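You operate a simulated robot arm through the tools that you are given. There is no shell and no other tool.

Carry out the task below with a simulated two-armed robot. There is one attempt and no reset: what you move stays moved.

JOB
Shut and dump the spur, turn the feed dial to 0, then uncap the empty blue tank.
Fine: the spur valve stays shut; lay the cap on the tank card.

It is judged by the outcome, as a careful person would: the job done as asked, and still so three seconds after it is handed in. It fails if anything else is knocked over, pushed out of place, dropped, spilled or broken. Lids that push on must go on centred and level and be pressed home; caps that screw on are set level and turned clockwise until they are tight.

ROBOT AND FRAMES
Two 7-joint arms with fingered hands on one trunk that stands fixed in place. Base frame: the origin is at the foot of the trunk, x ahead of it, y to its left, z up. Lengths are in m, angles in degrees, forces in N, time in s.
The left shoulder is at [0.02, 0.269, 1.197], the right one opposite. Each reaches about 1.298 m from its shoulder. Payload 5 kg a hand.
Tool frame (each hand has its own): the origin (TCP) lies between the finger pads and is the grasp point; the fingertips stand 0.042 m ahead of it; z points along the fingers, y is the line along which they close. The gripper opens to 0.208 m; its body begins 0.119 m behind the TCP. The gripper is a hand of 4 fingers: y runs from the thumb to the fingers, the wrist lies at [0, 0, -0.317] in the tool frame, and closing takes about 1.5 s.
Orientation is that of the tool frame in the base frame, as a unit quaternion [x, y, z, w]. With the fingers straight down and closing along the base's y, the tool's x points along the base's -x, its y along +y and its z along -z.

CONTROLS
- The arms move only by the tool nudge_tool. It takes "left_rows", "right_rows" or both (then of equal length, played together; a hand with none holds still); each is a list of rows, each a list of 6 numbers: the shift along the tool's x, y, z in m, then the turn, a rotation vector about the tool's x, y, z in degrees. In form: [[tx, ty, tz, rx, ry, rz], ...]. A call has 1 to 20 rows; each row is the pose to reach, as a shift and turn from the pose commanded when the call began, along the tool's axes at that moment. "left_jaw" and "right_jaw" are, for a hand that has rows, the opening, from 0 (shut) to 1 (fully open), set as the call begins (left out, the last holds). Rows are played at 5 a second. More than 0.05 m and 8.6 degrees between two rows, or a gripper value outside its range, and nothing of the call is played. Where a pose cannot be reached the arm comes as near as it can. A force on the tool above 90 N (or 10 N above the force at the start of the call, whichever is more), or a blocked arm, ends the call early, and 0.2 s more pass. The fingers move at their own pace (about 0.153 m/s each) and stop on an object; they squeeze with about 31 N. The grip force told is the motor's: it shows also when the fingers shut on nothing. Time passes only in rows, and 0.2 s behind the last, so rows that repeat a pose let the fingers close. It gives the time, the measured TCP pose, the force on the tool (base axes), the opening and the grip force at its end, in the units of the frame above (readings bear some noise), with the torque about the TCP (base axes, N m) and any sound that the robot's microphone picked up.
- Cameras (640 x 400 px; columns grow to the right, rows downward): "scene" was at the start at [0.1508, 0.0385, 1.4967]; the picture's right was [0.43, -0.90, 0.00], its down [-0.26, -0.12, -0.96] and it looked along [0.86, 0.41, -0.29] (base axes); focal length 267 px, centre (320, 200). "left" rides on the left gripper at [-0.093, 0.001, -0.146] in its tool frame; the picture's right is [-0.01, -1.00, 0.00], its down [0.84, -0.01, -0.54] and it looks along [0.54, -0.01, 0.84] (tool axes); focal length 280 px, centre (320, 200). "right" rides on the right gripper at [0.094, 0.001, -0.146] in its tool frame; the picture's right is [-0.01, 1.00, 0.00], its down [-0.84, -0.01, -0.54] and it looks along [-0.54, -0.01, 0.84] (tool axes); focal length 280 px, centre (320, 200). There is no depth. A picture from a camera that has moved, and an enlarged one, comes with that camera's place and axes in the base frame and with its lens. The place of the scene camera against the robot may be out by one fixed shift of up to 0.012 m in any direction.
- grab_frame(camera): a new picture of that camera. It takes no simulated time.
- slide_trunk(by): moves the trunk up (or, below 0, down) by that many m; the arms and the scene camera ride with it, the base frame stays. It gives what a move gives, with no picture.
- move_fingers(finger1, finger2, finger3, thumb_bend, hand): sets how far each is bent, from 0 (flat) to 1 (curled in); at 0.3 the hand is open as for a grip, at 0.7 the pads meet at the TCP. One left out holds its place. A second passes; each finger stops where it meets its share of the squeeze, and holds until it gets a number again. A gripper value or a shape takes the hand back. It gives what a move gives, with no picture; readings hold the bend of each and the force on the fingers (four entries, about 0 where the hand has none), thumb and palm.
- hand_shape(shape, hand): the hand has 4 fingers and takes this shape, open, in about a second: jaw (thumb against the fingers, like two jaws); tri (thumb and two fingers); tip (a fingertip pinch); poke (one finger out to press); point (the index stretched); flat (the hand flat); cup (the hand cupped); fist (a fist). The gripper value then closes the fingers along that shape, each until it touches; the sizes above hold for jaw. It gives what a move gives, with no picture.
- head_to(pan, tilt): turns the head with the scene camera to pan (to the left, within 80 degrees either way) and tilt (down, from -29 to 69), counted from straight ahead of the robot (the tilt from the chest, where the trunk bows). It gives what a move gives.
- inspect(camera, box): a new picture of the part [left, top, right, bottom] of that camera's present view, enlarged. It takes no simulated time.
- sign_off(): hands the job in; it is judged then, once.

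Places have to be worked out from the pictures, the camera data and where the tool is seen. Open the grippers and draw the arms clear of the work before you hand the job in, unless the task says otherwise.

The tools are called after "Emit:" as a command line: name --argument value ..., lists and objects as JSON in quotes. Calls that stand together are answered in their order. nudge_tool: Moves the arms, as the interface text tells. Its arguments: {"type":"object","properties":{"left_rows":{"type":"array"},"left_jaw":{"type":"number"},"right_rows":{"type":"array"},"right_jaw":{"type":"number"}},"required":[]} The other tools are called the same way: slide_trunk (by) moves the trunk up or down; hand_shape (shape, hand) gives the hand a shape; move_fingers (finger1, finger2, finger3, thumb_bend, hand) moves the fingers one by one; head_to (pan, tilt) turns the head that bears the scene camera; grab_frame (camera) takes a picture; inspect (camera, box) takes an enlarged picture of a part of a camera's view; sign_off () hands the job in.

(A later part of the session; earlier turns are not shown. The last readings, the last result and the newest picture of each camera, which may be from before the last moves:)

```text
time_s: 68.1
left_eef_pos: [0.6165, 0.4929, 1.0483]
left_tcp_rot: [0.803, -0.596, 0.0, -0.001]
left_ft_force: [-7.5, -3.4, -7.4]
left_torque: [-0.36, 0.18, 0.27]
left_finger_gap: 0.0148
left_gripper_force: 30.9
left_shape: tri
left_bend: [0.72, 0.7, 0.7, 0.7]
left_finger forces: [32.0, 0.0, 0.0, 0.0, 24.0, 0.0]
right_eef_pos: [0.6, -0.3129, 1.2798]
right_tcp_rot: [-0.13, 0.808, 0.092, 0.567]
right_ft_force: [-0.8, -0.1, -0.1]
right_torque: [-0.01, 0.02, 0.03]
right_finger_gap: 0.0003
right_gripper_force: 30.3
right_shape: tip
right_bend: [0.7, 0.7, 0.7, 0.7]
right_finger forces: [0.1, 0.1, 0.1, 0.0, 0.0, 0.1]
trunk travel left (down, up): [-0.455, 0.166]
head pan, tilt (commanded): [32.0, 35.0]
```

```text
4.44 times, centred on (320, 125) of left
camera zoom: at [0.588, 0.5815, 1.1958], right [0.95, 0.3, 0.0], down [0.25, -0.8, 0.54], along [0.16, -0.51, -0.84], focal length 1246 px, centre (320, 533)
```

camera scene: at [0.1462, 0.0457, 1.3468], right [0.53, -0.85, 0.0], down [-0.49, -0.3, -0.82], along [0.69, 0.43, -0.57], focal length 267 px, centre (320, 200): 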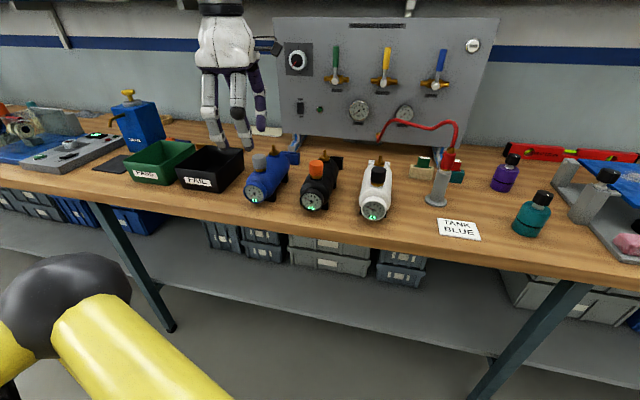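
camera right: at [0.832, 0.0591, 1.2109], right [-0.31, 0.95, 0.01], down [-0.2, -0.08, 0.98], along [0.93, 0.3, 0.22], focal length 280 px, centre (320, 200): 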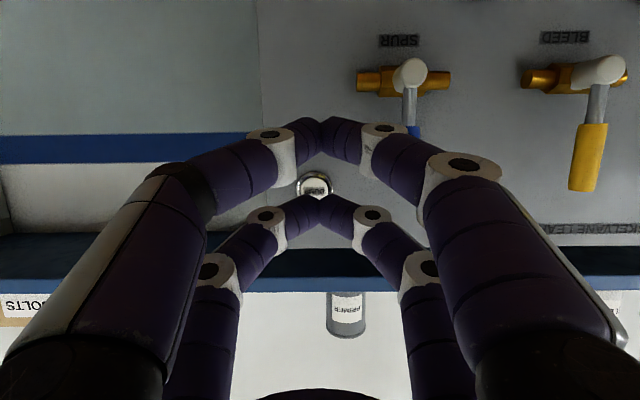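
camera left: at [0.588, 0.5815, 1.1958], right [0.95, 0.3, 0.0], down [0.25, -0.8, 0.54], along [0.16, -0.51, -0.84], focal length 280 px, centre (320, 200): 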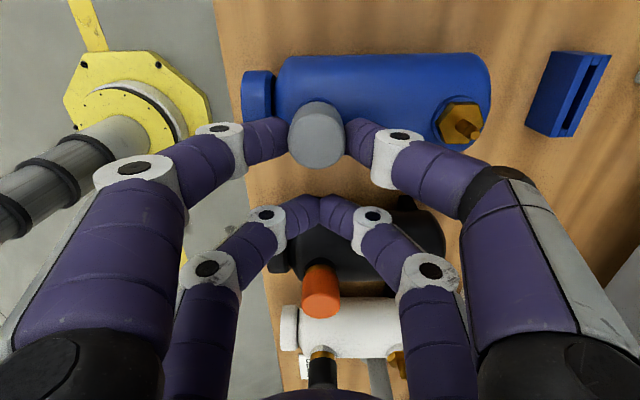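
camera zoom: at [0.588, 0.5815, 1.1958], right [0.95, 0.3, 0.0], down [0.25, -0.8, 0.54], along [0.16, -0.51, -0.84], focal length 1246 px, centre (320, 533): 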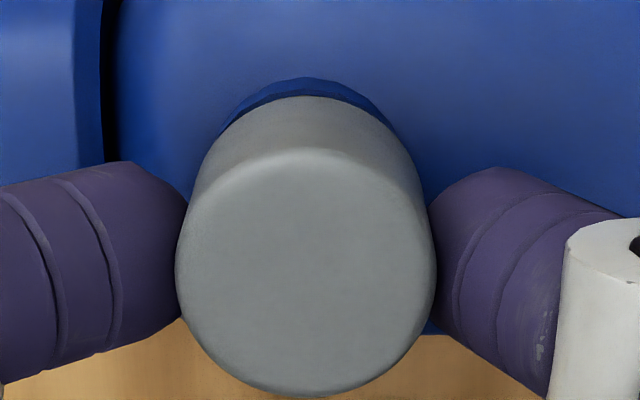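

The cap's rise is too small to judge yet. I open the fingers, swing back around the cap, and regrip for another stroke.

Emit:
nudge_tool --left_rows '[[0, 0, 0, 0, 0, 0], [0, 0, 0, 0, 0, 0], [0, 0, 0, 0, 0, 0]]' --left_jaw 0.38

Emit:
nudge_tool --left_rows '[[-0.0001, 0.0045, 0, 0, 0, 8.4], [-0.0009, 0.009, 0, 0, 0, 16.8], [-0.0023, 0.0133, 0, 0, 0, 25.2], [-0.0044, 0.0174, 0, 0, 0, 33.6], [-0.007, 0.0211, 0, 0, 0, 42], [-0.0101, 0.0244, 0, 0, 0, 50.4], [-0.0137, 0.0272, 0, 0, 0, 58.8], [-0.0176, 0.0295, 0, 0, 0, 67.2], [-0.0218, 0.0311, 0, 0, 0, 75.6], [-0.0263, 0.0322, 0, 0, 0, 84], [-0.0308, 0.0325, 0, 0, 0, 92.4], [-0.0353, 0.0322, 0, 0, 0, 100.8], [-0.0398, 0.0313, 0, 0, 0, 109.2], [-0.044, 0.0297, 0, 0, 0, 117.6], [-0.048, 0.0275, 0, 0, 0, 126], [-0.0516, 0.0247, 0, 0, 0, 134.4], [-0.0548, 0.0214, 0, 0, 0, 142.8], [-0.0574, 0.0178, 0, 0, 0, 151.2], [-0.0595, 0.0137, 0, 0, 0, 159.6], [-0.061, 0.0094, 0, 0, 0, 168]]'

Emit:
grab_frame --camera "left"

Emit:
inspect --camera "scene" --box '[220, 135, 320, 215]'

```text
time_s: 68.9
left_eef_pos: [0.617, 0.492, 1.0497]
left_tcp_rot: [0.802, -0.597, 0.001, 0.0]
left_ft_force: [0.0, 0.2, 0.4]
left_torque: [-0.03, -0.02, 0.04]
left_finger_gap: 0.0784
left_gripper_force: 0.0
left_shape: tri
left_bend: [0.74, 0.73, 0.73, 0.7]
left_finger forces: [0.0, 0.0, 0.0, 0.0, 0.0, 0.0]
right_eef_pos: [0.6005, -0.3129, 1.2805]
right_tcp_rot: [-0.129, 0.809, 0.091, 0.566]
right_ft_force: [0.6, -0.3, 0.4]
right_torque: [0.03, -0.01, 0.01]
right_finger_gap: 0.0
right_gripper_force: 31.7
right_shape: tip
right_bend: [0.7, 0.7, 0.7, 0.7]
right_finger forces: [0.0, 0.1, 0.0, 0.0, 0.0, 0.1]
trunk travel left (down, up): [-0.455, 0.166]
head pan, tilt (commanded): [32.0, 35.0]
```

```text
time_s: 73.1
left_eef_pos: [0.5917, 0.5486, 1.0478]
left_tcp_rot: [0.511, 0.859, 0.001, 0.0]
left_ft_force: [-0.1, 1.1, 0.0]
left_torque: [-0.01, 0.02, -0.02]
left_finger_gap: 0.0788
left_gripper_force: 0.1
left_shape: tri
left_bend: [0.74, 0.73, 0.73, 0.7]
left_finger forces: [0.0, 0.0, 0.1, 0.0, 0.1, 0.0]
right_eef_pos: [0.6003, -0.3125, 1.2796]
right_tcp_rot: [-0.129, 0.809, 0.09, 0.566]
right_ft_force: [0.2, 0.3, 0.1]
right_torque: [-0.01, 0.01, 0.0]
right_finger_gap: 0.0001
right_gripper_force: 31.0
right_shape: tip
right_bend: [0.7, 0.7, 0.7, 0.7]
right_finger forces: [0.1, 0.1, 0.1, 0.1, 0.0, 0.0]
trunk travel left (down, up): [-0.455, 0.166]
head pan, tilt (commanded): [32.0, 35.0]
```

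```text
taken
camera left: at [0.6362, 0.4672, 1.1955], right [-0.87, -0.49, 0.0], down [-0.41, 0.73, 0.54], along [-0.26, 0.47, -0.84], focal length 280 px, centre (320, 200)
```

left: 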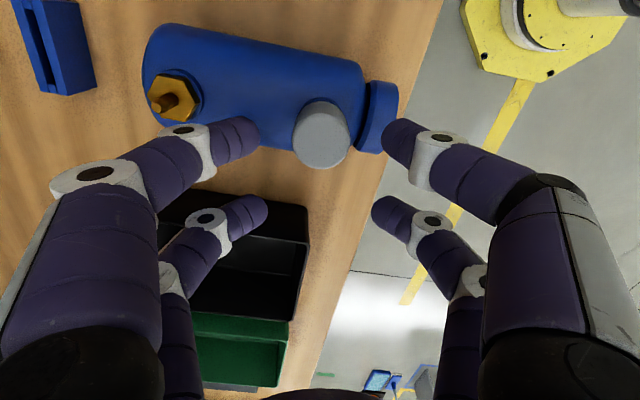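

```text
5.00 times, centred on (270, 175) of scene
camera zoom: at [0.1459, 0.0452, 1.3469], right [0.53, -0.85, 0.0], down [-0.49, -0.3, -0.82], along [0.69, 0.43, -0.57], focal length 1336 px, centre (570, 325)
```

zoom: 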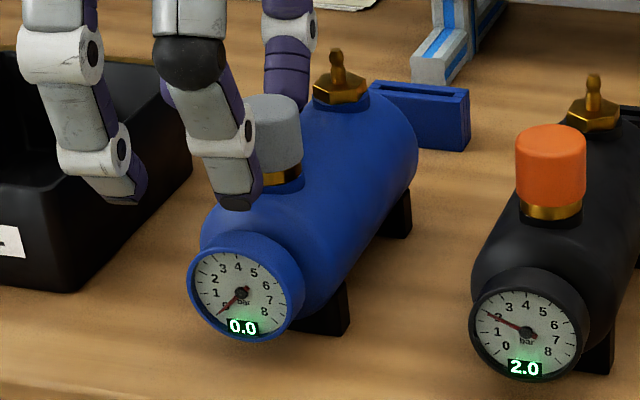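

The fingers swung back without contact. I close on the cap again and run a second counter-clockwise stroke of 168°.

Emit:
nudge_tool --left_rows '[[0, 0, 0, 0, 0, 0], [0, 0, 0, 0, 0, 0], [0, 0, 0, 0, 0, 0], [0, 0, 0, 0, 0, 0], [0, 0, 0, 0, 0, 0]]' --left_jaw 0

Emit:
nudge_tool --left_rows '[[-0.0003, -0.0045, 0, 0, 0, -8.4], [-0.0013, -0.009, 0, 0, 0, -16.8], [-0.003, -0.0132, 0, 0, 0, -25.2], [-0.0052, -0.0172, 0, 0, 0, -33.6], [-0.008, -0.0207, 0, 0, 0, -42], [-0.0112, -0.0239, 0, 0, 0, -50.4], [-0.0149, -0.0265, 0, 0, 0, -58.8], [-0.019, -0.0286, 0, 0, 0, -67.2], [-0.0233, -0.03, 0, 0, 0, -75.6], [-0.0278, -0.0308, 0, 0, 0, -84], [-0.0323, -0.031, 0, 0, 0, -92.4], [-0.0368, -0.0305, 0, 0, 0, -100.8], [-0.0412, -0.0293, 0, 0, 0, -109.2], [-0.0454, -0.0275, 0, 0, 0, -117.6], [-0.0492, -0.0251, 0, 0, 0, -126], [-0.0527, -0.0221, 0, 0, 0, -134.4], [-0.0557, -0.0187, 0, 0, 0, -142.8], [-0.0582, -0.0149, 0, 0, 0, -151.2], [-0.0601, -0.0108, 0, 0, 0, -159.6], [-0.0613, -0.0064, 0, 0, 0, -168]]'

Emit:
inspect --camera "left" --box '[260, 80, 380, 170]'

Emit:
inspect --camera "scene" --box '[220, 135, 320, 215]'

```text
time_s: 74.3
left_eef_pos: [0.5907, 0.5476, 1.048]
left_tcp_rot: [0.51, 0.86, 0.001, 0.001]
left_ft_force: [0.8, -0.1, 0.0]
left_torque: [-0.01, 0.0, 0.0]
left_finger_gap: 0.0181
left_gripper_force: 31.0
left_shape: tri
left_bend: [0.73, 0.7, 0.7, 0.7]
left_finger forces: [25.1, 0.1, 0.0, 0.0, 25.1, 0.1]
right_eef_pos: [0.6012, -0.3137, 1.2805]
right_tcp_rot: [-0.13, 0.809, 0.092, 0.566]
right_ft_force: [0.2, 0.0, 0.7]
right_torque: [0.01, 0.0, 0.0]
right_finger_gap: 0.0002
right_gripper_force: 31.1
right_shape: tip
right_bend: [0.7, 0.7, 0.7, 0.7]
right_finger forces: [0.0, 0.0, 0.1, 0.0, 0.0, 0.0]
trunk travel left (down, up): [-0.455, 0.166]
head pan, tilt (commanded): [32.0, 35.0]
```

```text
time_s: 78.5
left_eef_pos: [0.6139, 0.4914, 1.0486]
left_tcp_rot: [0.802, -0.597, 0.001, -0.001]
left_ft_force: [-0.9, 0.6, 0.5]
left_torque: [-0.02, -0.01, -0.02]
left_finger_gap: 0.0179
left_gripper_force: 30.9
left_shape: tri
left_bend: [0.73, 0.7, 0.7, 0.7]
left_finger forces: [25.2, 0.1, 0.0, 0.0, 25.1, 0.0]
right_eef_pos: [0.6011, -0.3141, 1.2786]
right_tcp_rot: [-0.13, 0.809, 0.091, 0.566]
right_ft_force: [-0.3, 0.5, -0.3]
right_torque: [0.0, 0.01, 0.04]
right_finger_gap: 0.0
right_gripper_force: 31.2
right_shape: tip
right_bend: [0.7, 0.7, 0.7, 0.7]
right_finger forces: [0.1, 0.0, 0.0, 0.0, 0.0, 0.1]
trunk travel left (down, up): [-0.455, 0.166]
head pan, tilt (commanded): [32.0, 35.0]
```

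```text
4.44 times, centred on (320, 125) of left
camera zoom: at [0.5856, 0.5805, 1.1953], right [0.95, 0.3, 0.0], down [0.25, -0.8, 0.54], along [0.16, -0.51, -0.84], focal length 1246 px, centre (320, 533)
```

zoom: 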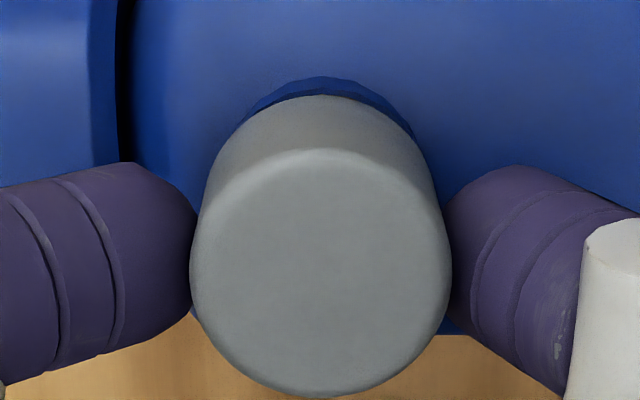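

```text
5.00 times, centred on (270, 175) of scene
camera zoom: at [0.1459, 0.0452, 1.3469], right [0.53, -0.85, 0.0], down [-0.49, -0.3, -0.82], along [0.69, 0.43, -0.57], focal length 1336 px, centre (570, 325)
```

zoom: 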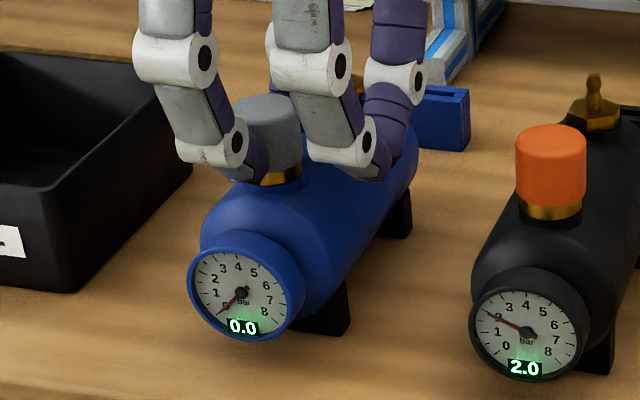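

The second stroke met practically no resistance, so the cap may already be free. I lift 1 cm gently to test.

Emit:
nudge_tool --left_rows '[[0, 0, -0.003, 0, 0, 0], [0, 0, -0.006, 0, 0, 0], [0, 0, -0.01, 0, 0, 0]]'

Emit:
inspect --camera "left" --box '[260, 80, 380, 170]'

Emit:
inspect --camera "scene" --box '[220, 135, 320, 215]'

```text
time_s: 79.3
left_eef_pos: [0.6125, 0.4912, 1.0589]
left_tcp_rot: [0.802, -0.597, 0.001, -0.002]
left_ft_force: [0.8, 0.5, -0.2]
left_torque: [0.01, -0.02, -0.02]
left_finger_gap: 0.0178
left_gripper_force: 31.1
left_shape: tri
left_bend: [0.73, 0.7, 0.7, 0.7]
left_finger forces: [25.1, 0.0, 0.1, 0.0, 25.1, 0.0]
right_eef_pos: [0.6013, -0.3128, 1.2807]
right_tcp_rot: [-0.129, 0.808, 0.091, 0.567]
right_ft_force: [0.5, -0.7, 0.2]
right_torque: [0.03, 0.0, 0.02]
right_finger_gap: 0.0
right_gripper_force: 30.9
right_shape: tip
right_bend: [0.7, 0.7, 0.7, 0.7]
right_finger forces: [0.0, 0.0, 0.0, 0.0, 0.0, 0.1]
trunk travel left (down, up): [-0.455, 0.166]
head pan, tilt (commanded): [32.0, 35.0]
```

```text
4.44 times, centred on (320, 125) of left
camera zoom: at [0.5856, 0.5805, 1.2058], right [0.95, 0.3, 0.0], down [0.25, -0.8, 0.54], along [0.16, -0.51, -0.84], focal length 1246 px, centre (320, 533)
```

zoom: 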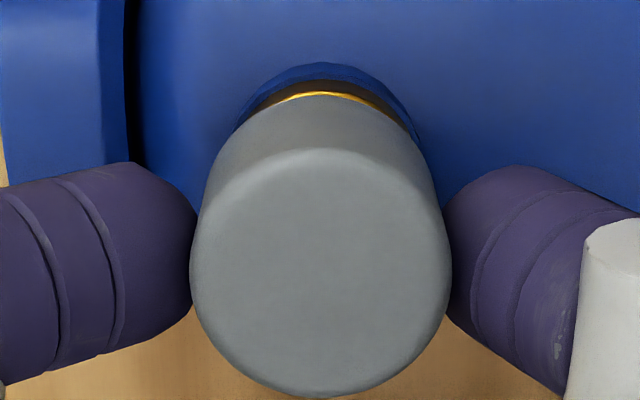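

```text
5.00 times, centred on (270, 175) of scene
camera zoom: at [0.1458, 0.0451, 1.347], right [0.53, -0.85, 0.0], down [-0.49, -0.3, -0.82], along [0.69, 0.43, -0.57], focal length 1336 px, centre (570, 325)
```

zoom: 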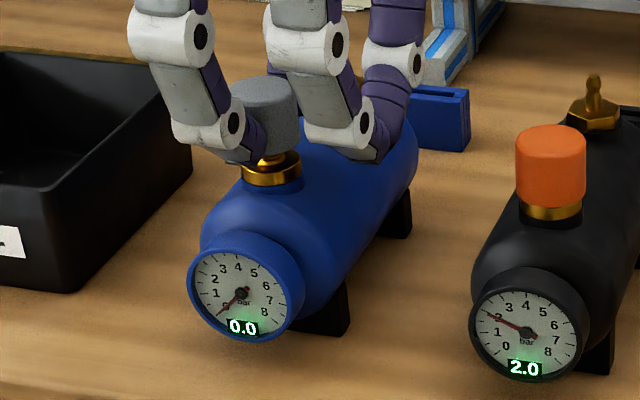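

The cap has come free and the brass neck is bare below it. I lift it straight up, well clear.

Emit:
nudge_tool --left_rows '[[0, 0, -0.015, 0, 0, 0], [0, 0, -0.03, 0, 0, 0], [0, 0, -0.06, 0, 0, 0], [0, 0, -0.095, 0, 0, 0], [0, 0, -0.13, 0, 0, 0], [0, 0, -0.165, 0, 0, 0], [0, 0, -0.19, 0, 0, 0]]'

Emit:
grab_frame --camera "left"

Emit:
inspect --camera "scene" --box '[220, 115, 320, 215]'

```text
time_s: 80.9
left_eef_pos: [0.6142, 0.4904, 1.2491]
left_tcp_rot: [0.802, -0.598, 0.001, -0.001]
left_ft_force: [-0.2, -0.3, 0.1]
left_torque: [0.06, 0.0, 0.03]
left_finger_gap: 0.0176
left_gripper_force: 30.2
left_shape: tri
left_bend: [0.73, 0.7, 0.7, 0.7]
left_finger forces: [25.2, 0.0, 0.0, 0.1, 25.0, 0.0]
right_eef_pos: [0.6004, -0.3132, 1.2795]
right_tcp_rot: [-0.129, 0.808, 0.091, 0.568]
right_ft_force: [0.3, -0.2, -0.6]
right_torque: [0.01, 0.01, -0.01]
right_finger_gap: 0.0
right_gripper_force: 31.0
right_shape: tip
right_bend: [0.7, 0.7, 0.7, 0.7]
right_finger forces: [0.1, 0.0, 0.0, 0.0, 0.1, 0.0]
trunk travel left (down, up): [-0.455, 0.166]
head pan, tilt (commanded): [32.0, 35.0]
```

```text
taken
camera left: at [0.586, 0.58, 1.396], right [0.95, 0.3, 0.0], down [0.25, -0.8, 0.54], along [0.16, -0.51, -0.84], focal length 280 px, centre (320, 200)
```

left: 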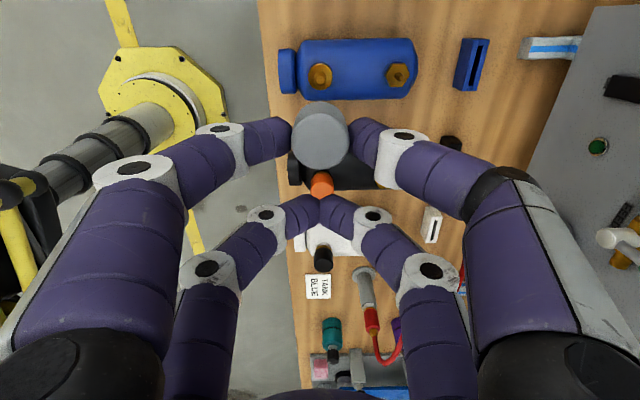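

```text
4.00 times, centred on (270, 165) of scene
camera zoom: at [0.1458, 0.045, 1.347], right [0.53, -0.85, 0.0], down [-0.49, -0.3, -0.82], along [0.69, 0.43, -0.57], focal length 1069 px, centre (520, 340)
```

zoom: 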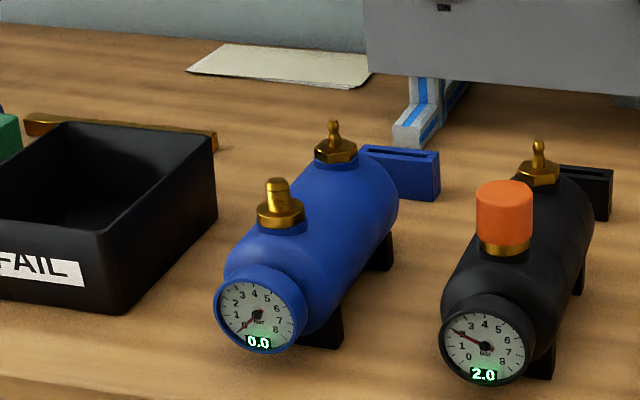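

The tank is uncapped and undisturbed, and the cap is held firmly. I carry it over towards the card at this height, turning the hand so its body stays away from the hose post.

Emit:
nudge_tool --left_rows '[[0.0455, 0.0021, 0, 0, 0, 5.88], [0.091, 0.0042, 0, 0, 0, 11.76], [0.1365, 0.0064, 0, 0, 0, 17.65], [0.182, 0.0085, 0, 0, 0, 23.53], [0.2275, 0.0106, 0, 0, 0, 29.41], [0.273, 0.0127, 0, 0, 0, 35.29], [0.3185, 0.0148, 0, 0, 0, 41.17], [0.364, 0.0169, 0, 0, 0, 47.05], [0.4095, 0.0191, 0, 0, 0, 52.94], [0.455, 0.0212, 0, 0, 0, 58.82], [0.5005, 0.0233, 0, 0, 0, 64.7]]'

Emit:
grab_frame --camera "left"

Emit:
grab_frame --camera "scene"

```text
time_s: 83.3
left_eef_pos: [0.6292, 0.2482, 1.2105]
left_tcp_rot: [-0.36, 0.933, 0.001, 0.0]
left_ft_force: [1.1, -0.4, -3.0]
left_torque: [0.0, 0.27, 0.02]
left_finger_gap: 0.0176
left_gripper_force: 31.7
left_shape: tri
left_bend: [0.73, 0.7, 0.7, 0.7]
left_finger forces: [25.3, 0.1, 0.0, 0.0, 25.4, 0.0]
left hand out of reach, approached as far as the arm can: row 5, 6, 7, 8, 9, 10, 11
right_eef_pos: [0.6035, -0.3126, 1.2791]
right_tcp_rot: [-0.129, 0.809, 0.091, 0.566]
right_ft_force: [1.2, -0.3, -0.7]
right_torque: [0.02, -0.04, 0.01]
right_finger_gap: 0.0001
right_gripper_force: 31.1
right_shape: tip
right_bend: [0.7, 0.7, 0.7, 0.7]
right_finger forces: [0.1, 0.0, 0.0, 0.0, 0.0, 0.0]
trunk travel left (down, up): [-0.455, 0.166]
head pan, tilt (commanded): [32.0, 35.0]
```

```text
taken
camera left: at [0.6975, 0.3126, 1.3578], right [0.68, -0.73, 0.0], down [-0.62, -0.58, 0.54], along [-0.39, -0.37, -0.84], focal length 280 px, centre (320, 200)
```

left: 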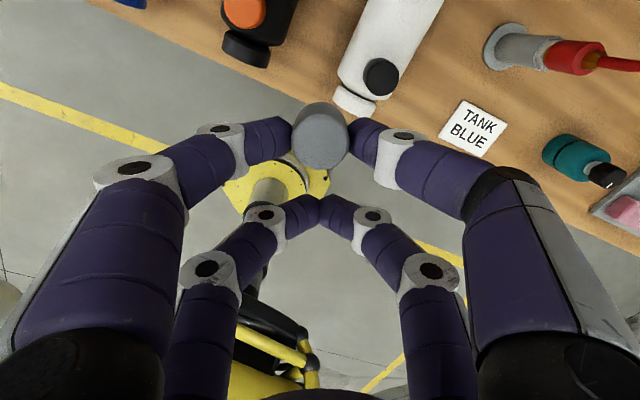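

```text
taken
camera scene: at [0.1478, 0.0453, 1.3464], right [0.53, -0.85, 0.0], down [-0.49, -0.3, -0.82], along [0.69, 0.43, -0.58], focal length 267 px, centre (320, 200)
```

scene: 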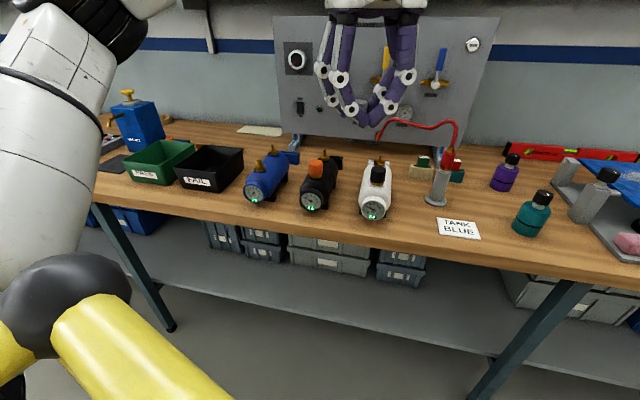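

The arm hit a limit with the trunk this low, because the forearm rises too steeply. The cap is still held. I raise the trunk back by 0.12 m.

Emit:
slide_trunk --by 0.12

Emit:
nudge_tool --left_rows '[[0, 0, 0.03, 0, 0, 0], [0, 0, 0.06, 0, 0, 0], [0, 0, 0.09, 0, 0, 0], [0, 0, 0.12, 0, 0, 0]]'

Emit:
grab_frame --camera "scene"

```text
time_s: 84.8
left_eef_pos: [0.6226, 0.2518, 1.3349]
left_tcp_rot: [-0.359, 0.933, 0.001, 0.001]
left_ft_force: [0.9, -0.4, -1.0]
left_torque: [-0.01, 0.01, -0.01]
left_finger_gap: 0.0175
left_gripper_force: 31.1
left_shape: tri
left_bend: [0.73, 0.7, 0.7, 0.7]
left_finger forces: [25.4, 0.0, 0.0, 0.1, 25.3, 0.1]
right_eef_pos: [0.6006, -0.312, 1.3991]
right_tcp_rot: [-0.129, 0.809, 0.09, 0.566]
right_ft_force: [0.4, -0.8, 0.2]
right_torque: [0.02, 0.01, 0.07]
right_finger_gap: 0.0001
right_gripper_force: 31.2
right_shape: tip
right_bend: [0.7, 0.7, 0.7, 0.7]
right_finger forces: [0.0, 0.0, 0.0, 0.0, 0.0, 0.0]
trunk travel left (down, up): [-0.575, 0.046]
head pan, tilt (commanded): [32.0, 35.0]
```

```text
time_s: 85.8
left_eef_pos: [0.6253, 0.2529, 1.2151]
left_tcp_rot: [-0.358, 0.934, 0.0, 0.002]
left_ft_force: [-0.4, -0.2, 0.1]
left_torque: [-0.04, 0.03, -0.04]
left_finger_gap: 0.0177
left_gripper_force: 31.0
left_shape: tri
left_bend: [0.73, 0.7, 0.7, 0.7]
left_finger forces: [25.2, 0.0, 0.0, 0.1, 25.2, 0.1]
right_eef_pos: [0.6015, -0.3122, 1.4]
right_tcp_rot: [-0.129, 0.809, 0.091, 0.566]
right_ft_force: [0.6, -0.3, -0.2]
right_torque: [0.0, 0.02, -0.04]
right_finger_gap: 0.0
right_gripper_force: 31.2
right_shape: tip
right_bend: [0.7, 0.7, 0.7, 0.7]
right_finger forces: [0.0, 0.0, 0.1, 0.0, 0.1, 0.0]
trunk travel left (down, up): [-0.575, 0.046]
head pan, tilt (commanded): [32.0, 35.0]
```

```text
taken
camera scene: at [0.1417, 0.0454, 1.4675], right [0.53, -0.85, 0.0], down [-0.49, -0.3, -0.82], along [0.69, 0.43, -0.57], focal length 267 px, centre (320, 200)
```

scene: 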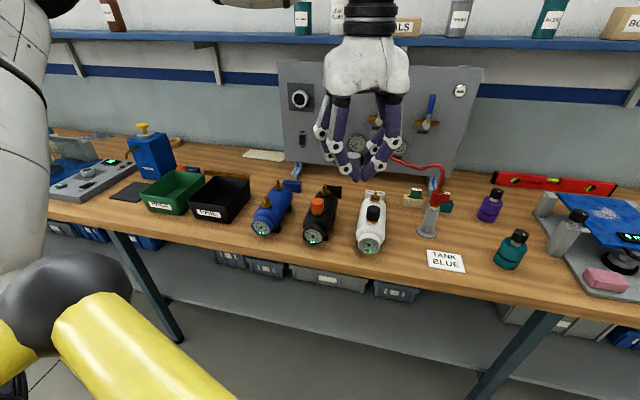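

The hand is at (0.625, 0.253, 1.215) with the cap still gripped. I move towards the card again, sinking a little on the way but staying above the white tank.

Emit:
nudge_tool --left_rows '[[0.0121, -0.0367, 0.0093, 0, 0, 0], [0.0242, -0.0735, 0.0186, 0, 0, 0], [0.0363, -0.1102, 0.0279, 0, 0, 0], [0.0485, -0.1469, 0.0371, 0, 0, 0], [0.0606, -0.1836, 0.0464, 0, 0, 0], [0.0727, -0.2204, 0.0557, 0, 0, 0], [0.0848, -0.2571, 0.065, 0, 0, 0]]'

Emit:
grab_frame --camera "left"

Emit:
grab_frame --camera "scene"

```text
time_s: 87.4
left_eef_pos: [0.6408, 0.2078, 1.2044]
left_tcp_rot: [-0.359, 0.934, -0.001, 0.001]
left_ft_force: [-0.6, -0.8, -0.1]
left_torque: [0.0, -0.13, 0.0]
left_finger_gap: 0.0174
left_gripper_force: 30.5
left_shape: tri
left_bend: [0.73, 0.7, 0.7, 0.7]
left_finger forces: [25.3, 0.0, 0.0, 0.0, 25.3, 0.0]
left hand out of reach, approached as far as the arm can: row 2, 3, 4, 5, 6, 7
right_eef_pos: [0.6, -0.3141, 1.3995]
right_tcp_rot: [-0.129, 0.808, 0.09, 0.568]
right_ft_force: [-1.3, 0.0, 0.9]
right_torque: [-0.03, 0.02, -0.04]
right_finger_gap: 0.0001
right_gripper_force: 31.2
right_shape: tip
right_bend: [0.7, 0.7, 0.7, 0.7]
right_finger forces: [0.0, 0.1, 0.1, 0.0, 0.0, 0.0]
trunk travel left (down, up): [-0.575, 0.046]
head pan, tilt (commanded): [32.0, 35.0]
```

```text
taken
camera left: at [0.7096, 0.2718, 1.3529], right [0.68, -0.73, 0.0], down [-0.62, -0.57, 0.54], along [-0.39, -0.37, -0.84], focal length 280 px, centre (320, 200)
```

left: 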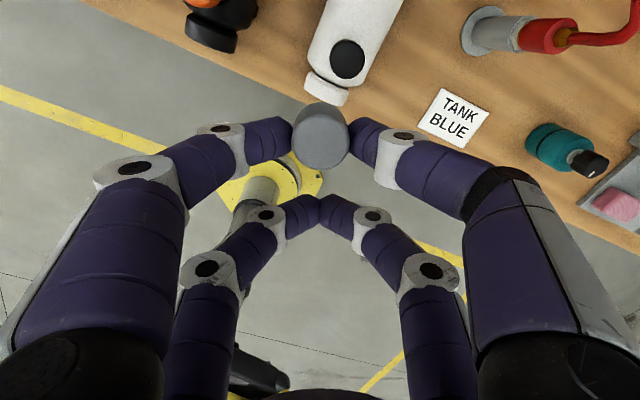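

```text
taken
camera scene: at [0.1399, 0.0451, 1.4678], right [0.53, -0.85, 0.0], down [-0.49, -0.3, -0.82], along [0.7, 0.43, -0.57], focal length 267 px, centre (320, 200)
```

scene: 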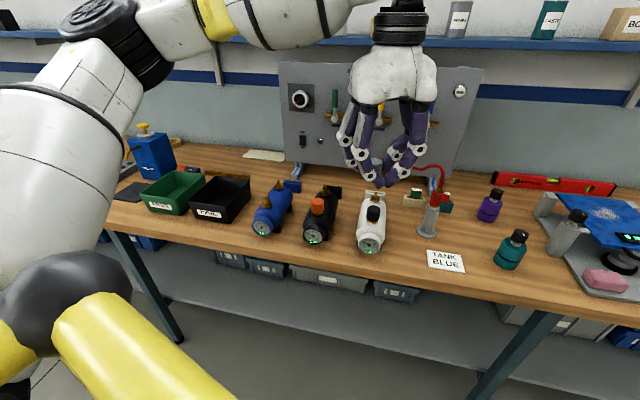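

The limit is the wrist bend while the hand is this high. Lowering relieves it, and at TCP z 1.13 the cap still clears the white tank by about 4.5 cm. I descend first.

Emit:
nudge_tool --left_rows '[[0, 0, 0.025, 0, 0, 0], [0, 0, 0.05, 0, 0, 0], [0, 0, 0.072, 0, 0, 0]]'

Emit:
grab_frame --camera "left"

```text
time_s: 88.2
left_eef_pos: [0.642, 0.208, 1.1333]
left_tcp_rot: [-0.358, 0.934, 0.0, 0.001]
left_ft_force: [-1.1, -0.1, -0.2]
left_torque: [0.02, -0.07, -0.02]
left_finger_gap: 0.0175
left_gripper_force: 31.1
left_shape: tri
left_bend: [0.73, 0.7, 0.7, 0.7]
left_finger forces: [25.3, 0.0, 0.0, 0.1, 25.2, 0.0]
right_eef_pos: [0.6002, -0.3137, 1.4012]
right_tcp_rot: [-0.129, 0.808, 0.091, 0.568]
right_ft_force: [-0.4, -0.4, 0.4]
right_torque: [-0.01, 0.04, 0.0]
right_finger_gap: 0.0001
right_gripper_force: 31.2
right_shape: tip
right_bend: [0.7, 0.7, 0.7, 0.7]
right_finger forces: [0.0, 0.0, 0.0, 0.0, 0.1, 0.0]
trunk travel left (down, up): [-0.575, 0.046]
head pan, tilt (commanded): [32.0, 35.0]
```

```text
taken
camera left: at [0.7103, 0.2722, 1.2812], right [0.68, -0.73, 0.0], down [-0.62, -0.57, 0.54], along [-0.39, -0.37, -0.84], focal length 280 px, centre (320, 200)
```

left: 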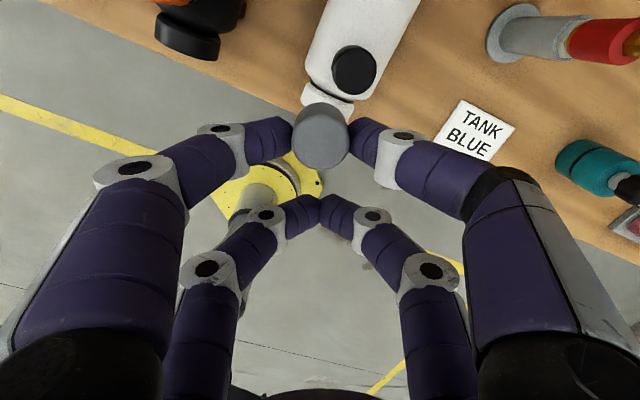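

Now I move sideways towards the card at this height.

Emit:
nudge_tool --left_rows '[[0.0112, -0.0354, 0, 0, 0, 0], [0.0224, -0.0708, 0, 0, 0, 0], [0.0336, -0.1062, 0, 0, 0, 0], [0.0448, -0.1417, 0, 0, 0, 0], [0.056, -0.1771, 0, 0, 0, 0], [0.0672, -0.2125, 0, 0, 0, 0]]'

Emit:
grab_frame --camera "left"

Emit:
grab_frame --camera "scene"

```text
time_s: 89.6
left_eef_pos: [0.6476, 0.1968, 1.1336]
left_tcp_rot: [-0.358, 0.934, -0.001, 0.001]
left_ft_force: [0.5, 0.1, -0.7]
left_torque: [-0.01, 0.04, 0.02]
left_finger_gap: 0.0178
left_gripper_force: 31.4
left_shape: tri
left_bend: [0.73, 0.7, 0.7, 0.7]
left_finger forces: [25.2, 0.1, 0.1, 0.0, 25.2, 0.1]
left hand out of reach, approached as far as the arm can: row 1, 2, 3, 4, 5, 6
right_eef_pos: [0.6012, -0.3132, 1.4007]
right_tcp_rot: [-0.129, 0.809, 0.091, 0.567]
right_ft_force: [0.8, 0.1, 0.4]
right_torque: [0.03, 0.0, 0.01]
right_finger_gap: 0.0
right_gripper_force: 30.8
right_shape: tip
right_bend: [0.7, 0.7, 0.7, 0.7]
right_finger forces: [0.0, 0.1, 0.1, 0.1, 0.1, 0.0]
trunk travel left (down, up): [-0.575, 0.046]
head pan, tilt (commanded): [32.0, 35.0]
```

```text
taken
camera left: at [0.7162, 0.2612, 1.2807], right [0.68, -0.73, 0.0], down [-0.62, -0.57, 0.54], along [-0.39, -0.37, -0.84], focal length 280 px, centre (320, 200)
```

left: 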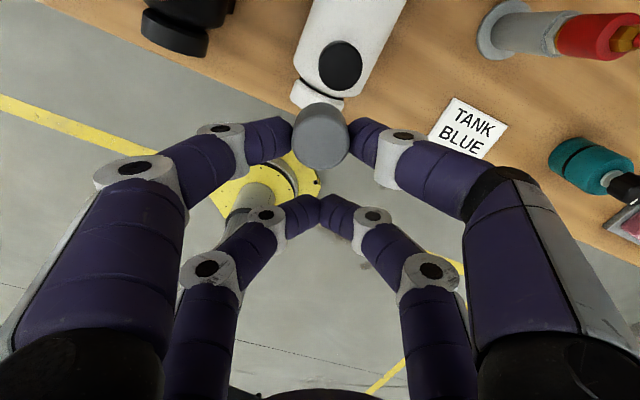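

```text
taken
camera scene: at [0.1416, 0.045, 1.4676], right [0.53, -0.85, 0.0], down [-0.49, -0.3, -0.82], along [0.69, 0.43, -0.57], focal length 267 px, centre (320, 200)
```

scene: 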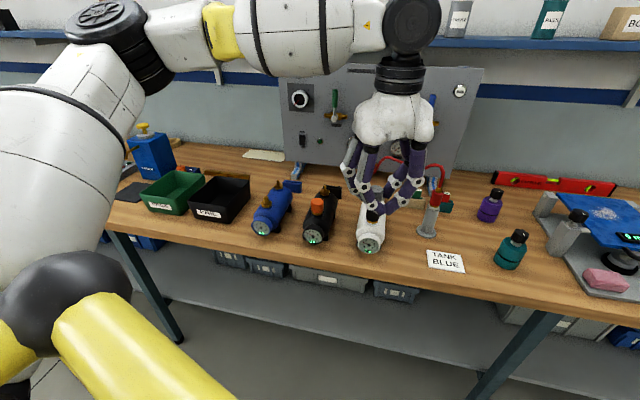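

Still limited, so it may be the wrist roll rather than the bend. I turn the hand 24° clockwise (in line with the bench) and try again in small steps.

Emit:
nudge_tool --left_rows '[[0, 0, 0, 0, 0, 8], [0, 0, 0, 0, 0, 16], [0, 0, 0, 0, 0, 24], [0.02, -0.02, 0, 0, 0, 24], [0.04, -0.04, 0, 0, 0, 24]]'

```text
time_s: 90.8
left_eef_pos: [0.6519, 0.1961, 1.1346]
left_tcp_rot: [-0.155, 0.988, 0.0, 0.001]
left_ft_force: [0.3, 0.0, 0.0]
left_torque: [0.02, 0.02, -0.01]
left_finger_gap: 0.0174
left_gripper_force: 31.1
left_shape: tri
left_bend: [0.73, 0.7, 0.7, 0.7]
left_finger forces: [25.2, 0.0, 0.0, 0.0, 25.2, 0.0]
left hand out of reach, approached as far as the arm can: row 4, 5
right_eef_pos: [0.601, -0.3128, 1.3996]
right_tcp_rot: [-0.13, 0.808, 0.091, 0.567]
right_ft_force: [-0.5, 0.2, 0.2]
right_torque: [0.01, -0.03, 0.02]
right_finger_gap: 0.0
right_gripper_force: 31.1
right_shape: tip
right_bend: [0.7, 0.7, 0.7, 0.7]
right_finger forces: [0.1, 0.1, 0.0, 0.0, 0.0, 0.1]
trunk travel left (down, up): [-0.575, 0.046]
head pan, tilt (commanded): [32.0, 35.0]
```

The roll is fine but the position is still refused, so the elbow posture is the limit. I lift the cap and draw the hand back near its starting place so the arm can take another posture.

Emit:
nudge_tool --left_rows '[[0, 0, -0.035, 0, 0, 0], [0, 0, -0.07, 0, 0, 0], [0, 0, -0.1, 0, 0, 0], [0.0307, 0.0235, -0.1206, 0, 0, 0], [0.0615, 0.047, -0.1413, 0, 0, 0], [0.0922, 0.0705, -0.1619, 0, 0, 0], [0.123, 0.094, -0.1825, 0, 0, 0], [0.1537, 0.1175, -0.2031, 0, 0, 0], [0.1845, 0.141, -0.2238, 0, 0, 0], [0.2152, 0.1645, -0.2444, 0, 0, 0], [0.246, 0.188, -0.265, 0, 0, 0]]'

Emit:
grab_frame --camera "scene"

Emit:
grab_frame --camera "left"

```text
time_s: 93.2
left_eef_pos: [0.3585, 0.2987, 1.3984]
left_tcp_rot: [-0.155, 0.988, 0.0, 0.001]
left_ft_force: [-0.3, -0.6, -0.4]
left_torque: [-0.09, -0.05, 0.01]
left_finger_gap: 0.0176
left_gripper_force: 31.7
left_shape: tri
left_bend: [0.73, 0.7, 0.7, 0.7]
left_finger forces: [25.0, 0.0, 0.0, 0.1, 25.1, 0.1]
left hand out of reach, approached as far as the arm can: row 1, 2, 3
right_eef_pos: [0.5998, -0.3132, 1.4005]
right_tcp_rot: [-0.129, 0.809, 0.09, 0.567]
right_ft_force: [-1.0, 0.5, 0.2]
right_torque: [-0.04, 0.0, -0.04]
right_finger_gap: 0.0
right_gripper_force: 31.3
right_shape: tip
right_bend: [0.7, 0.7, 0.7, 0.7]
right_finger forces: [0.1, 0.0, 0.1, 0.0, 0.0, 0.0]
trunk travel left (down, up): [-0.575, 0.046]
head pan, tilt (commanded): [32.0, 35.0]
```

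```text
taken
camera scene: at [0.1404, 0.0456, 1.4678], right [0.53, -0.85, 0.0], down [-0.49, -0.3, -0.82], along [0.7, 0.43, -0.57], focal length 267 px, centre (320, 200)
```

scene: 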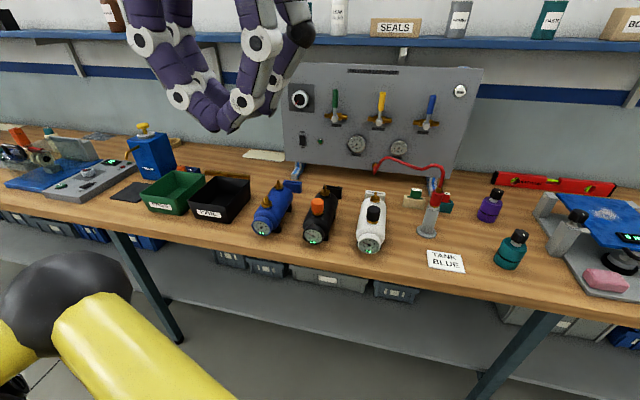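

```text
taken
camera left: at [0.4469, 0.3294, 1.5459], right [0.32, -0.95, 0.0], down [-0.8, -0.27, 0.54], along [-0.51, -0.17, -0.84], focal length 280 px, centre (320, 200)
```

left: 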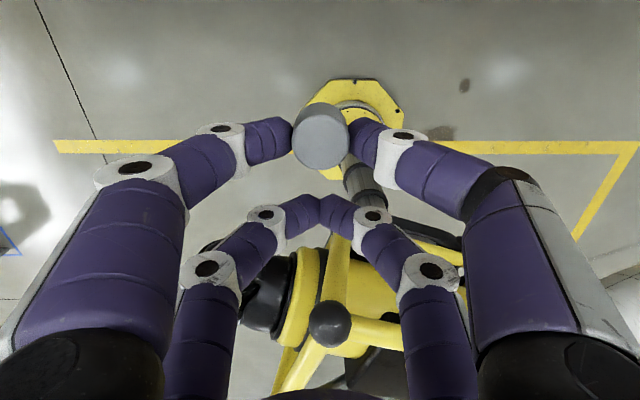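

The hand is back near its start pose with the cap held. From here I go to the middle, towards a spot like the right hand's start pose mirrored.

Emit:
nudge_tool --left_rows '[[-0.0149, -0.0423, 0.0057, 0, 0, 0], [-0.0298, -0.0846, 0.0114, 0, 0, 0], [-0.0447, -0.1269, 0.0171, 0, 0, 0], [-0.0597, -0.1692, 0.0229, 0, 0, 0], [-0.0746, -0.2115, 0.0286, 0, 0, 0], [-0.0895, -0.2538, 0.0343, 0, 0, 0], [-0.1044, -0.2961, 0.04, 0, 0, 0]]'

Emit:
grab_frame --camera "scene"

```text
time_s: 94.8
left_eef_pos: [0.5095, 0.194, 1.3469]
left_tcp_rot: [-0.157, 0.988, 0.0, 0.002]
left_ft_force: [-2.2, -0.4, 0.8]
left_torque: [-0.04, -0.34, 0.02]
left_finger_gap: 0.0173
left_gripper_force: 30.7
left_shape: tri
left_bend: [0.73, 0.7, 0.7, 0.7]
left_finger forces: [25.3, 0.0, 0.0, 0.0, 25.5, 0.0]
left hand out of reach, approached as far as the arm can: row 4, 5, 6, 7
right_eef_pos: [0.5991, -0.3123, 1.4025]
right_tcp_rot: [-0.13, 0.807, 0.091, 0.568]
right_ft_force: [-2.1, 0.0, 0.6]
right_torque: [-0.07, 0.0, -0.12]
right_finger_gap: 0.0004
right_gripper_force: 30.7
right_shape: tip
right_bend: [0.7, 0.7, 0.7, 0.7]
right_finger forces: [0.0, 0.0, 0.1, 0.0, 0.0, 0.1]
trunk travel left (down, up): [-0.575, 0.046]
head pan, tilt (commanded): [32.0, 35.0]
```

```text
taken
camera scene: at [0.1388, 0.0455, 1.4678], right [0.53, -0.85, 0.0], down [-0.49, -0.3, -0.82], along [0.7, 0.43, -0.57], focal length 267 px, centre (320, 200)
```

scene: 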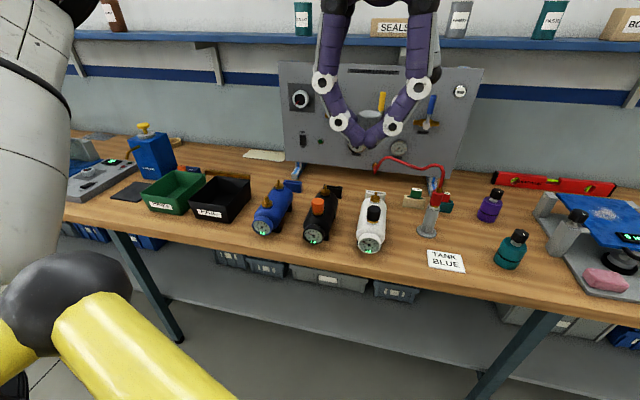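

The arm still stops near y = 0.19. I test whether a different hand azimuth frees the sideways motion: turn +56° and try 6 cm to the right.

Emit:
nudge_tool --left_rows '[[0, 0, 0, 0, 0, 8], [0, 0, 0, 0, 0, 16], [0, 0, 0, 0, 0, 24], [0, 0, 0, 0, 0, 32], [0, 0, 0, 0, 0, 40], [0, 0, 0, 0, 0, 48], [0, 0, 0, 0, 0, 56], [0.0093, -0.0285, 0, 0, 0, 56], [0.0186, -0.057, 0, 0, 0, 56]]'

```text
time_s: 96.8
left_eef_pos: [0.4964, 0.1886, 1.3426]
left_tcp_rot: [0.327, 0.945, 0.0, 0.002]
left_ft_force: [1.2, 0.1, -0.7]
left_torque: [-0.01, 0.02, -0.02]
left_finger_gap: 0.0171
left_gripper_force: 30.9
left_shape: tri
left_bend: [0.73, 0.7, 0.7, 0.7]
left_finger forces: [25.5, 0.0, 0.0, 0.0, 25.5, 0.0]
left hand out of reach, approached as far as the arm can: row 8, 9
right_eef_pos: [0.6002, -0.3144, 1.3994]
right_tcp_rot: [-0.129, 0.809, 0.091, 0.567]
right_ft_force: [-0.4, 0.5, -0.2]
right_torque: [0.0, -0.01, -0.03]
right_finger_gap: 0.0002
right_gripper_force: 30.8
right_shape: tip
right_bend: [0.7, 0.7, 0.7, 0.7]
right_finger forces: [0.0, 0.1, 0.0, 0.0, 0.0, 0.0]
trunk travel left (down, up): [-0.575, 0.046]
head pan, tilt (commanded): [32.0, 35.0]
```

Azimuth isn't the cause, so it must be the elbow posture. I look at the right arm's posture, since it started near the centre line, for comparison.

Emit:
head_to --pan -45 --tilt 15

Emit:
grab_frame --camera "scene"

Emit:
head_to --pan 60 --tilt 0

Emit:
grab_frame --camera "scene"

```text
time_s: 98.3
left_eef_pos: [0.4973, 0.1893, 1.3443]
left_tcp_rot: [0.326, 0.945, 0.0, 0.001]
left_ft_force: [0.1, -0.3, -0.5]
left_torque: [0.02, -0.02, -0.02]
left_finger_gap: 0.0175
left_gripper_force: 31.1
left_shape: tri
left_bend: [0.73, 0.7, 0.7, 0.7]
left_finger forces: [25.4, 0.0, 0.1, 0.1, 25.3, 0.0]
right_eef_pos: [0.5998, -0.314, 1.4005]
right_tcp_rot: [-0.129, 0.809, 0.091, 0.567]
right_ft_force: [0.2, 0.4, -0.4]
right_torque: [-0.02, 0.02, -0.02]
right_finger_gap: 0.0002
right_gripper_force: 31.0
right_shape: tip
right_bend: [0.7, 0.7, 0.7, 0.7]
right_finger forces: [0.0, 0.1, 0.0, 0.0, 0.0, 0.0]
trunk travel left (down, up): [-0.575, 0.046]
head pan, tilt (commanded): [-45.0, 15.0]
```

```text
taken
camera scene: at [0.1325, -0.0675, 1.4996], right [-0.71, -0.71, 0.0], down [-0.18, 0.18, -0.97], along [0.68, -0.68, -0.26], focal length 267 px, centre (320, 200)
```

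scene: 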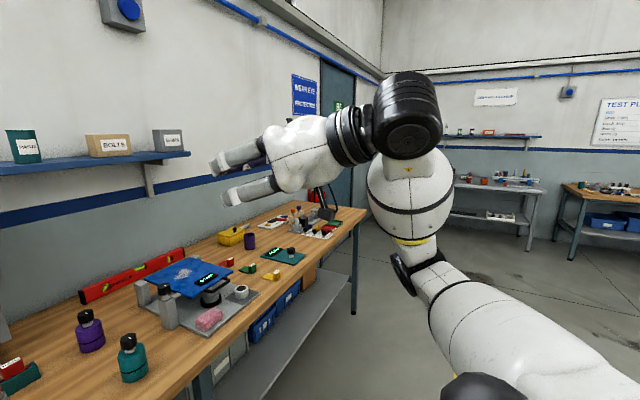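

```text
time_s: 100.1
left_eef_pos: [0.4966, 0.1882, 1.3423]
left_tcp_rot: [0.326, 0.945, 0.0, 0.001]
left_ft_force: [0.3, -1.3, 0.3]
left_torque: [0.0, 0.01, 0.05]
left_finger_gap: 0.0173
left_gripper_force: 30.7
left_shape: tri
left_bend: [0.73, 0.7, 0.7, 0.7]
left_finger forces: [25.4, 0.1, 0.1, 0.1, 25.4, 0.0]
right_eef_pos: [0.6014, -0.3123, 1.4009]
right_tcp_rot: [-0.13, 0.809, 0.091, 0.566]
right_ft_force: [0.8, 0.1, -0.1]
right_torque: [-0.01, 0.0, -0.03]
right_finger_gap: 0.0
right_gripper_force: 31.3
right_shape: tip
right_bend: [0.7, 0.7, 0.7, 0.7]
right_finger forces: [0.1, 0.0, 0.1, 0.0, 0.0, 0.1]
trunk travel left (down, up): [-0.575, 0.046]
head pan, tilt (commanded): [60.0, 0.0]
```

```text
taken
camera scene: at [0.1115, 0.0764, 1.5238], right [0.87, -0.5, 0.0], down [0.0, 0.0, -1.0], along [0.5, 0.87, 0.0], focal length 267 px, centre (320, 200)
```

scene: 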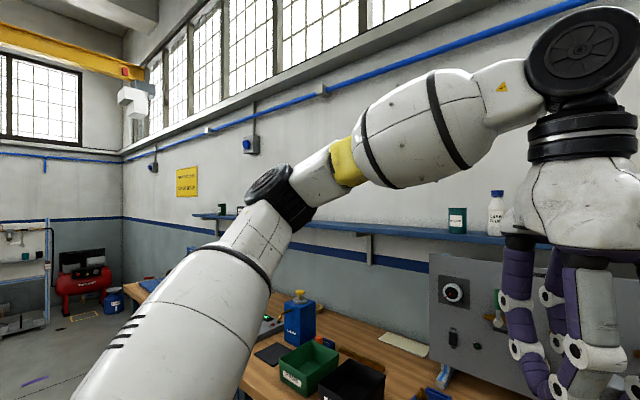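

The left forearm slopes up into the wrist, so at this height the wrist bend is near its limit. I lower the hand in front of the bench edge (free space), where the elbow can drop, and then try going right.

Emit:
nudge_tool --left_rows '[[0, 0, 0.045, 0, 0, 0], [0, 0, 0.09, 0, 0, 0], [0, 0, 0.135, 0, 0, 0], [0, 0, 0.18, 0, 0, 0], [0, 0, 0.225, 0, 0, 0], [0, 0, 0.26, 0, 0, 0]]'

Emit:
head_to --pan 25 --tilt 35

Emit:
grab_frame --camera "scene"

Emit:
grab_frame --camera "left"

```text
time_s: 101.5
left_eef_pos: [0.4963, 0.1878, 1.0831]
left_tcp_rot: [0.324, 0.946, -0.001, 0.001]
left_ft_force: [0.0, 1.2, -0.2]
left_torque: [-0.01, 0.04, -0.02]
left_finger_gap: 0.0173
left_gripper_force: 31.0
left_shape: tri
left_bend: [0.73, 0.7, 0.7, 0.7]
left_finger forces: [25.2, 0.1, 0.0, 0.0, 25.2, 0.0]
right_eef_pos: [0.6015, -0.3137, 1.3992]
right_tcp_rot: [-0.129, 0.809, 0.091, 0.567]
right_ft_force: [1.0, -0.1, -0.4]
right_torque: [-0.01, -0.01, -0.01]
right_finger_gap: 0.0001
right_gripper_force: 31.5
right_shape: tip
right_bend: [0.7, 0.7, 0.7, 0.7]
right_finger forces: [0.1, 0.0, 0.1, 0.1, 0.0, 0.0]
trunk travel left (down, up): [-0.575, 0.046]
head pan, tilt (commanded): [60.0, 0.0]
```

```text
time_s: 102.5
left_eef_pos: [0.4967, 0.1874, 1.0834]
left_tcp_rot: [0.326, 0.945, 0.001, 0.001]
left_ft_force: [0.2, -0.4, -0.5]
left_torque: [0.0, -0.01, 0.04]
left_finger_gap: 0.0176
left_gripper_force: 31.1
left_shape: tri
left_bend: [0.73, 0.7, 0.7, 0.7]
left_finger forces: [25.1, 0.0, 0.1, 0.0, 25.2, 0.0]
right_eef_pos: [0.6004, -0.3115, 1.4]
right_tcp_rot: [-0.13, 0.808, 0.091, 0.567]
right_ft_force: [-0.3, -0.2, -0.3]
right_torque: [-0.03, -0.01, 0.02]
right_finger_gap: 0.0
right_gripper_force: 30.6
right_shape: tip
right_bend: [0.7, 0.7, 0.7, 0.7]
right_finger forces: [0.0, 0.0, 0.0, 0.0, 0.0, 0.1]
trunk travel left (down, up): [-0.575, 0.046]
head pan, tilt (commanded): [25.0, 35.0]
```

```text
taken
camera scene: at [0.1462, 0.0358, 1.4677], right [0.42, -0.91, 0.0], down [-0.52, -0.24, -0.82], along [0.74, 0.35, -0.57], focal length 267 px, centre (320, 200)
```

scene: 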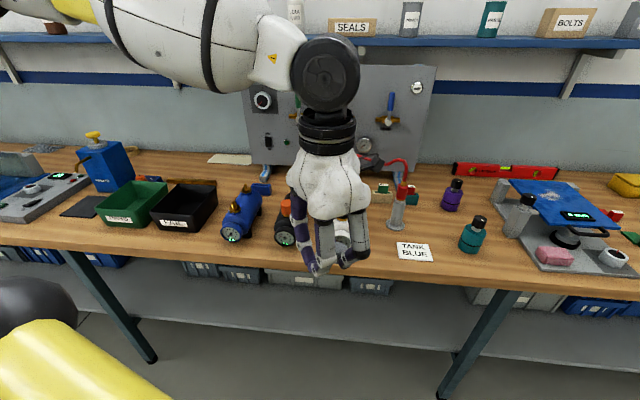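

```text
taken
camera left: at [0.5704, 0.1317, 1.231], right [-0.6, -0.8, 0.0], down [-0.67, 0.51, 0.54], along [-0.43, 0.33, -0.84], focal length 280 px, centre (320, 200)
```

left: 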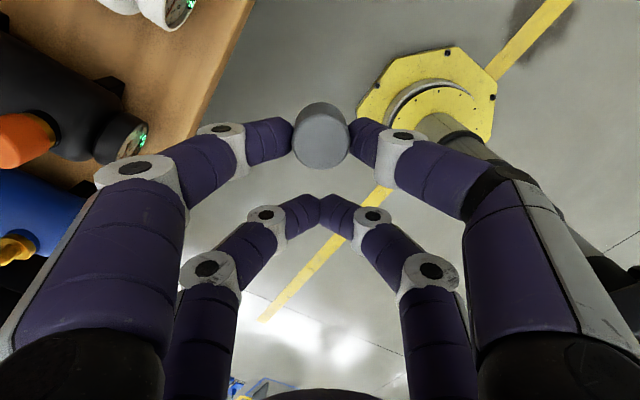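

The hand is low in front of the bench with the cap held. I try 10 cm to the right from here.

Emit:
nudge_tool --left_rows '[[-0.0205, -0.0262, 0, 0, 0, 0], [-0.041, -0.0525, 0, 0, 0, 0], [-0.0616, -0.0787, 0, 0, 0, 0]]'

```text
time_s: 103.3
left_eef_pos: [0.4944, 0.1416, 1.0842]
left_tcp_rot: [0.326, 0.945, 0.001, 0.001]
left_ft_force: [-0.6, -0.5, 0.9]
left_torque: [0.11, -0.08, 0.02]
left_finger_gap: 0.0173
left_gripper_force: 31.0
left_shape: tri
left_bend: [0.73, 0.7, 0.7, 0.7]
left_finger forces: [25.4, 0.0, 0.0, 0.1, 25.4, 0.0]
left hand out of reach, approached as far as the arm can: row 2, 3
right_eef_pos: [0.5998, -0.3148, 1.3996]
right_tcp_rot: [-0.129, 0.809, 0.092, 0.567]
right_ft_force: [-1.5, -0.5, 1.3]
right_torque: [0.01, -0.03, 0.06]
right_finger_gap: 0.0
right_gripper_force: 31.3
right_shape: tip
right_bend: [0.7, 0.7, 0.7, 0.7]
right_finger forces: [0.0, 0.0, 0.1, 0.0, 0.0, 0.0]
trunk travel left (down, up): [-0.575, 0.046]
head pan, tilt (commanded): [25.0, 35.0]
```

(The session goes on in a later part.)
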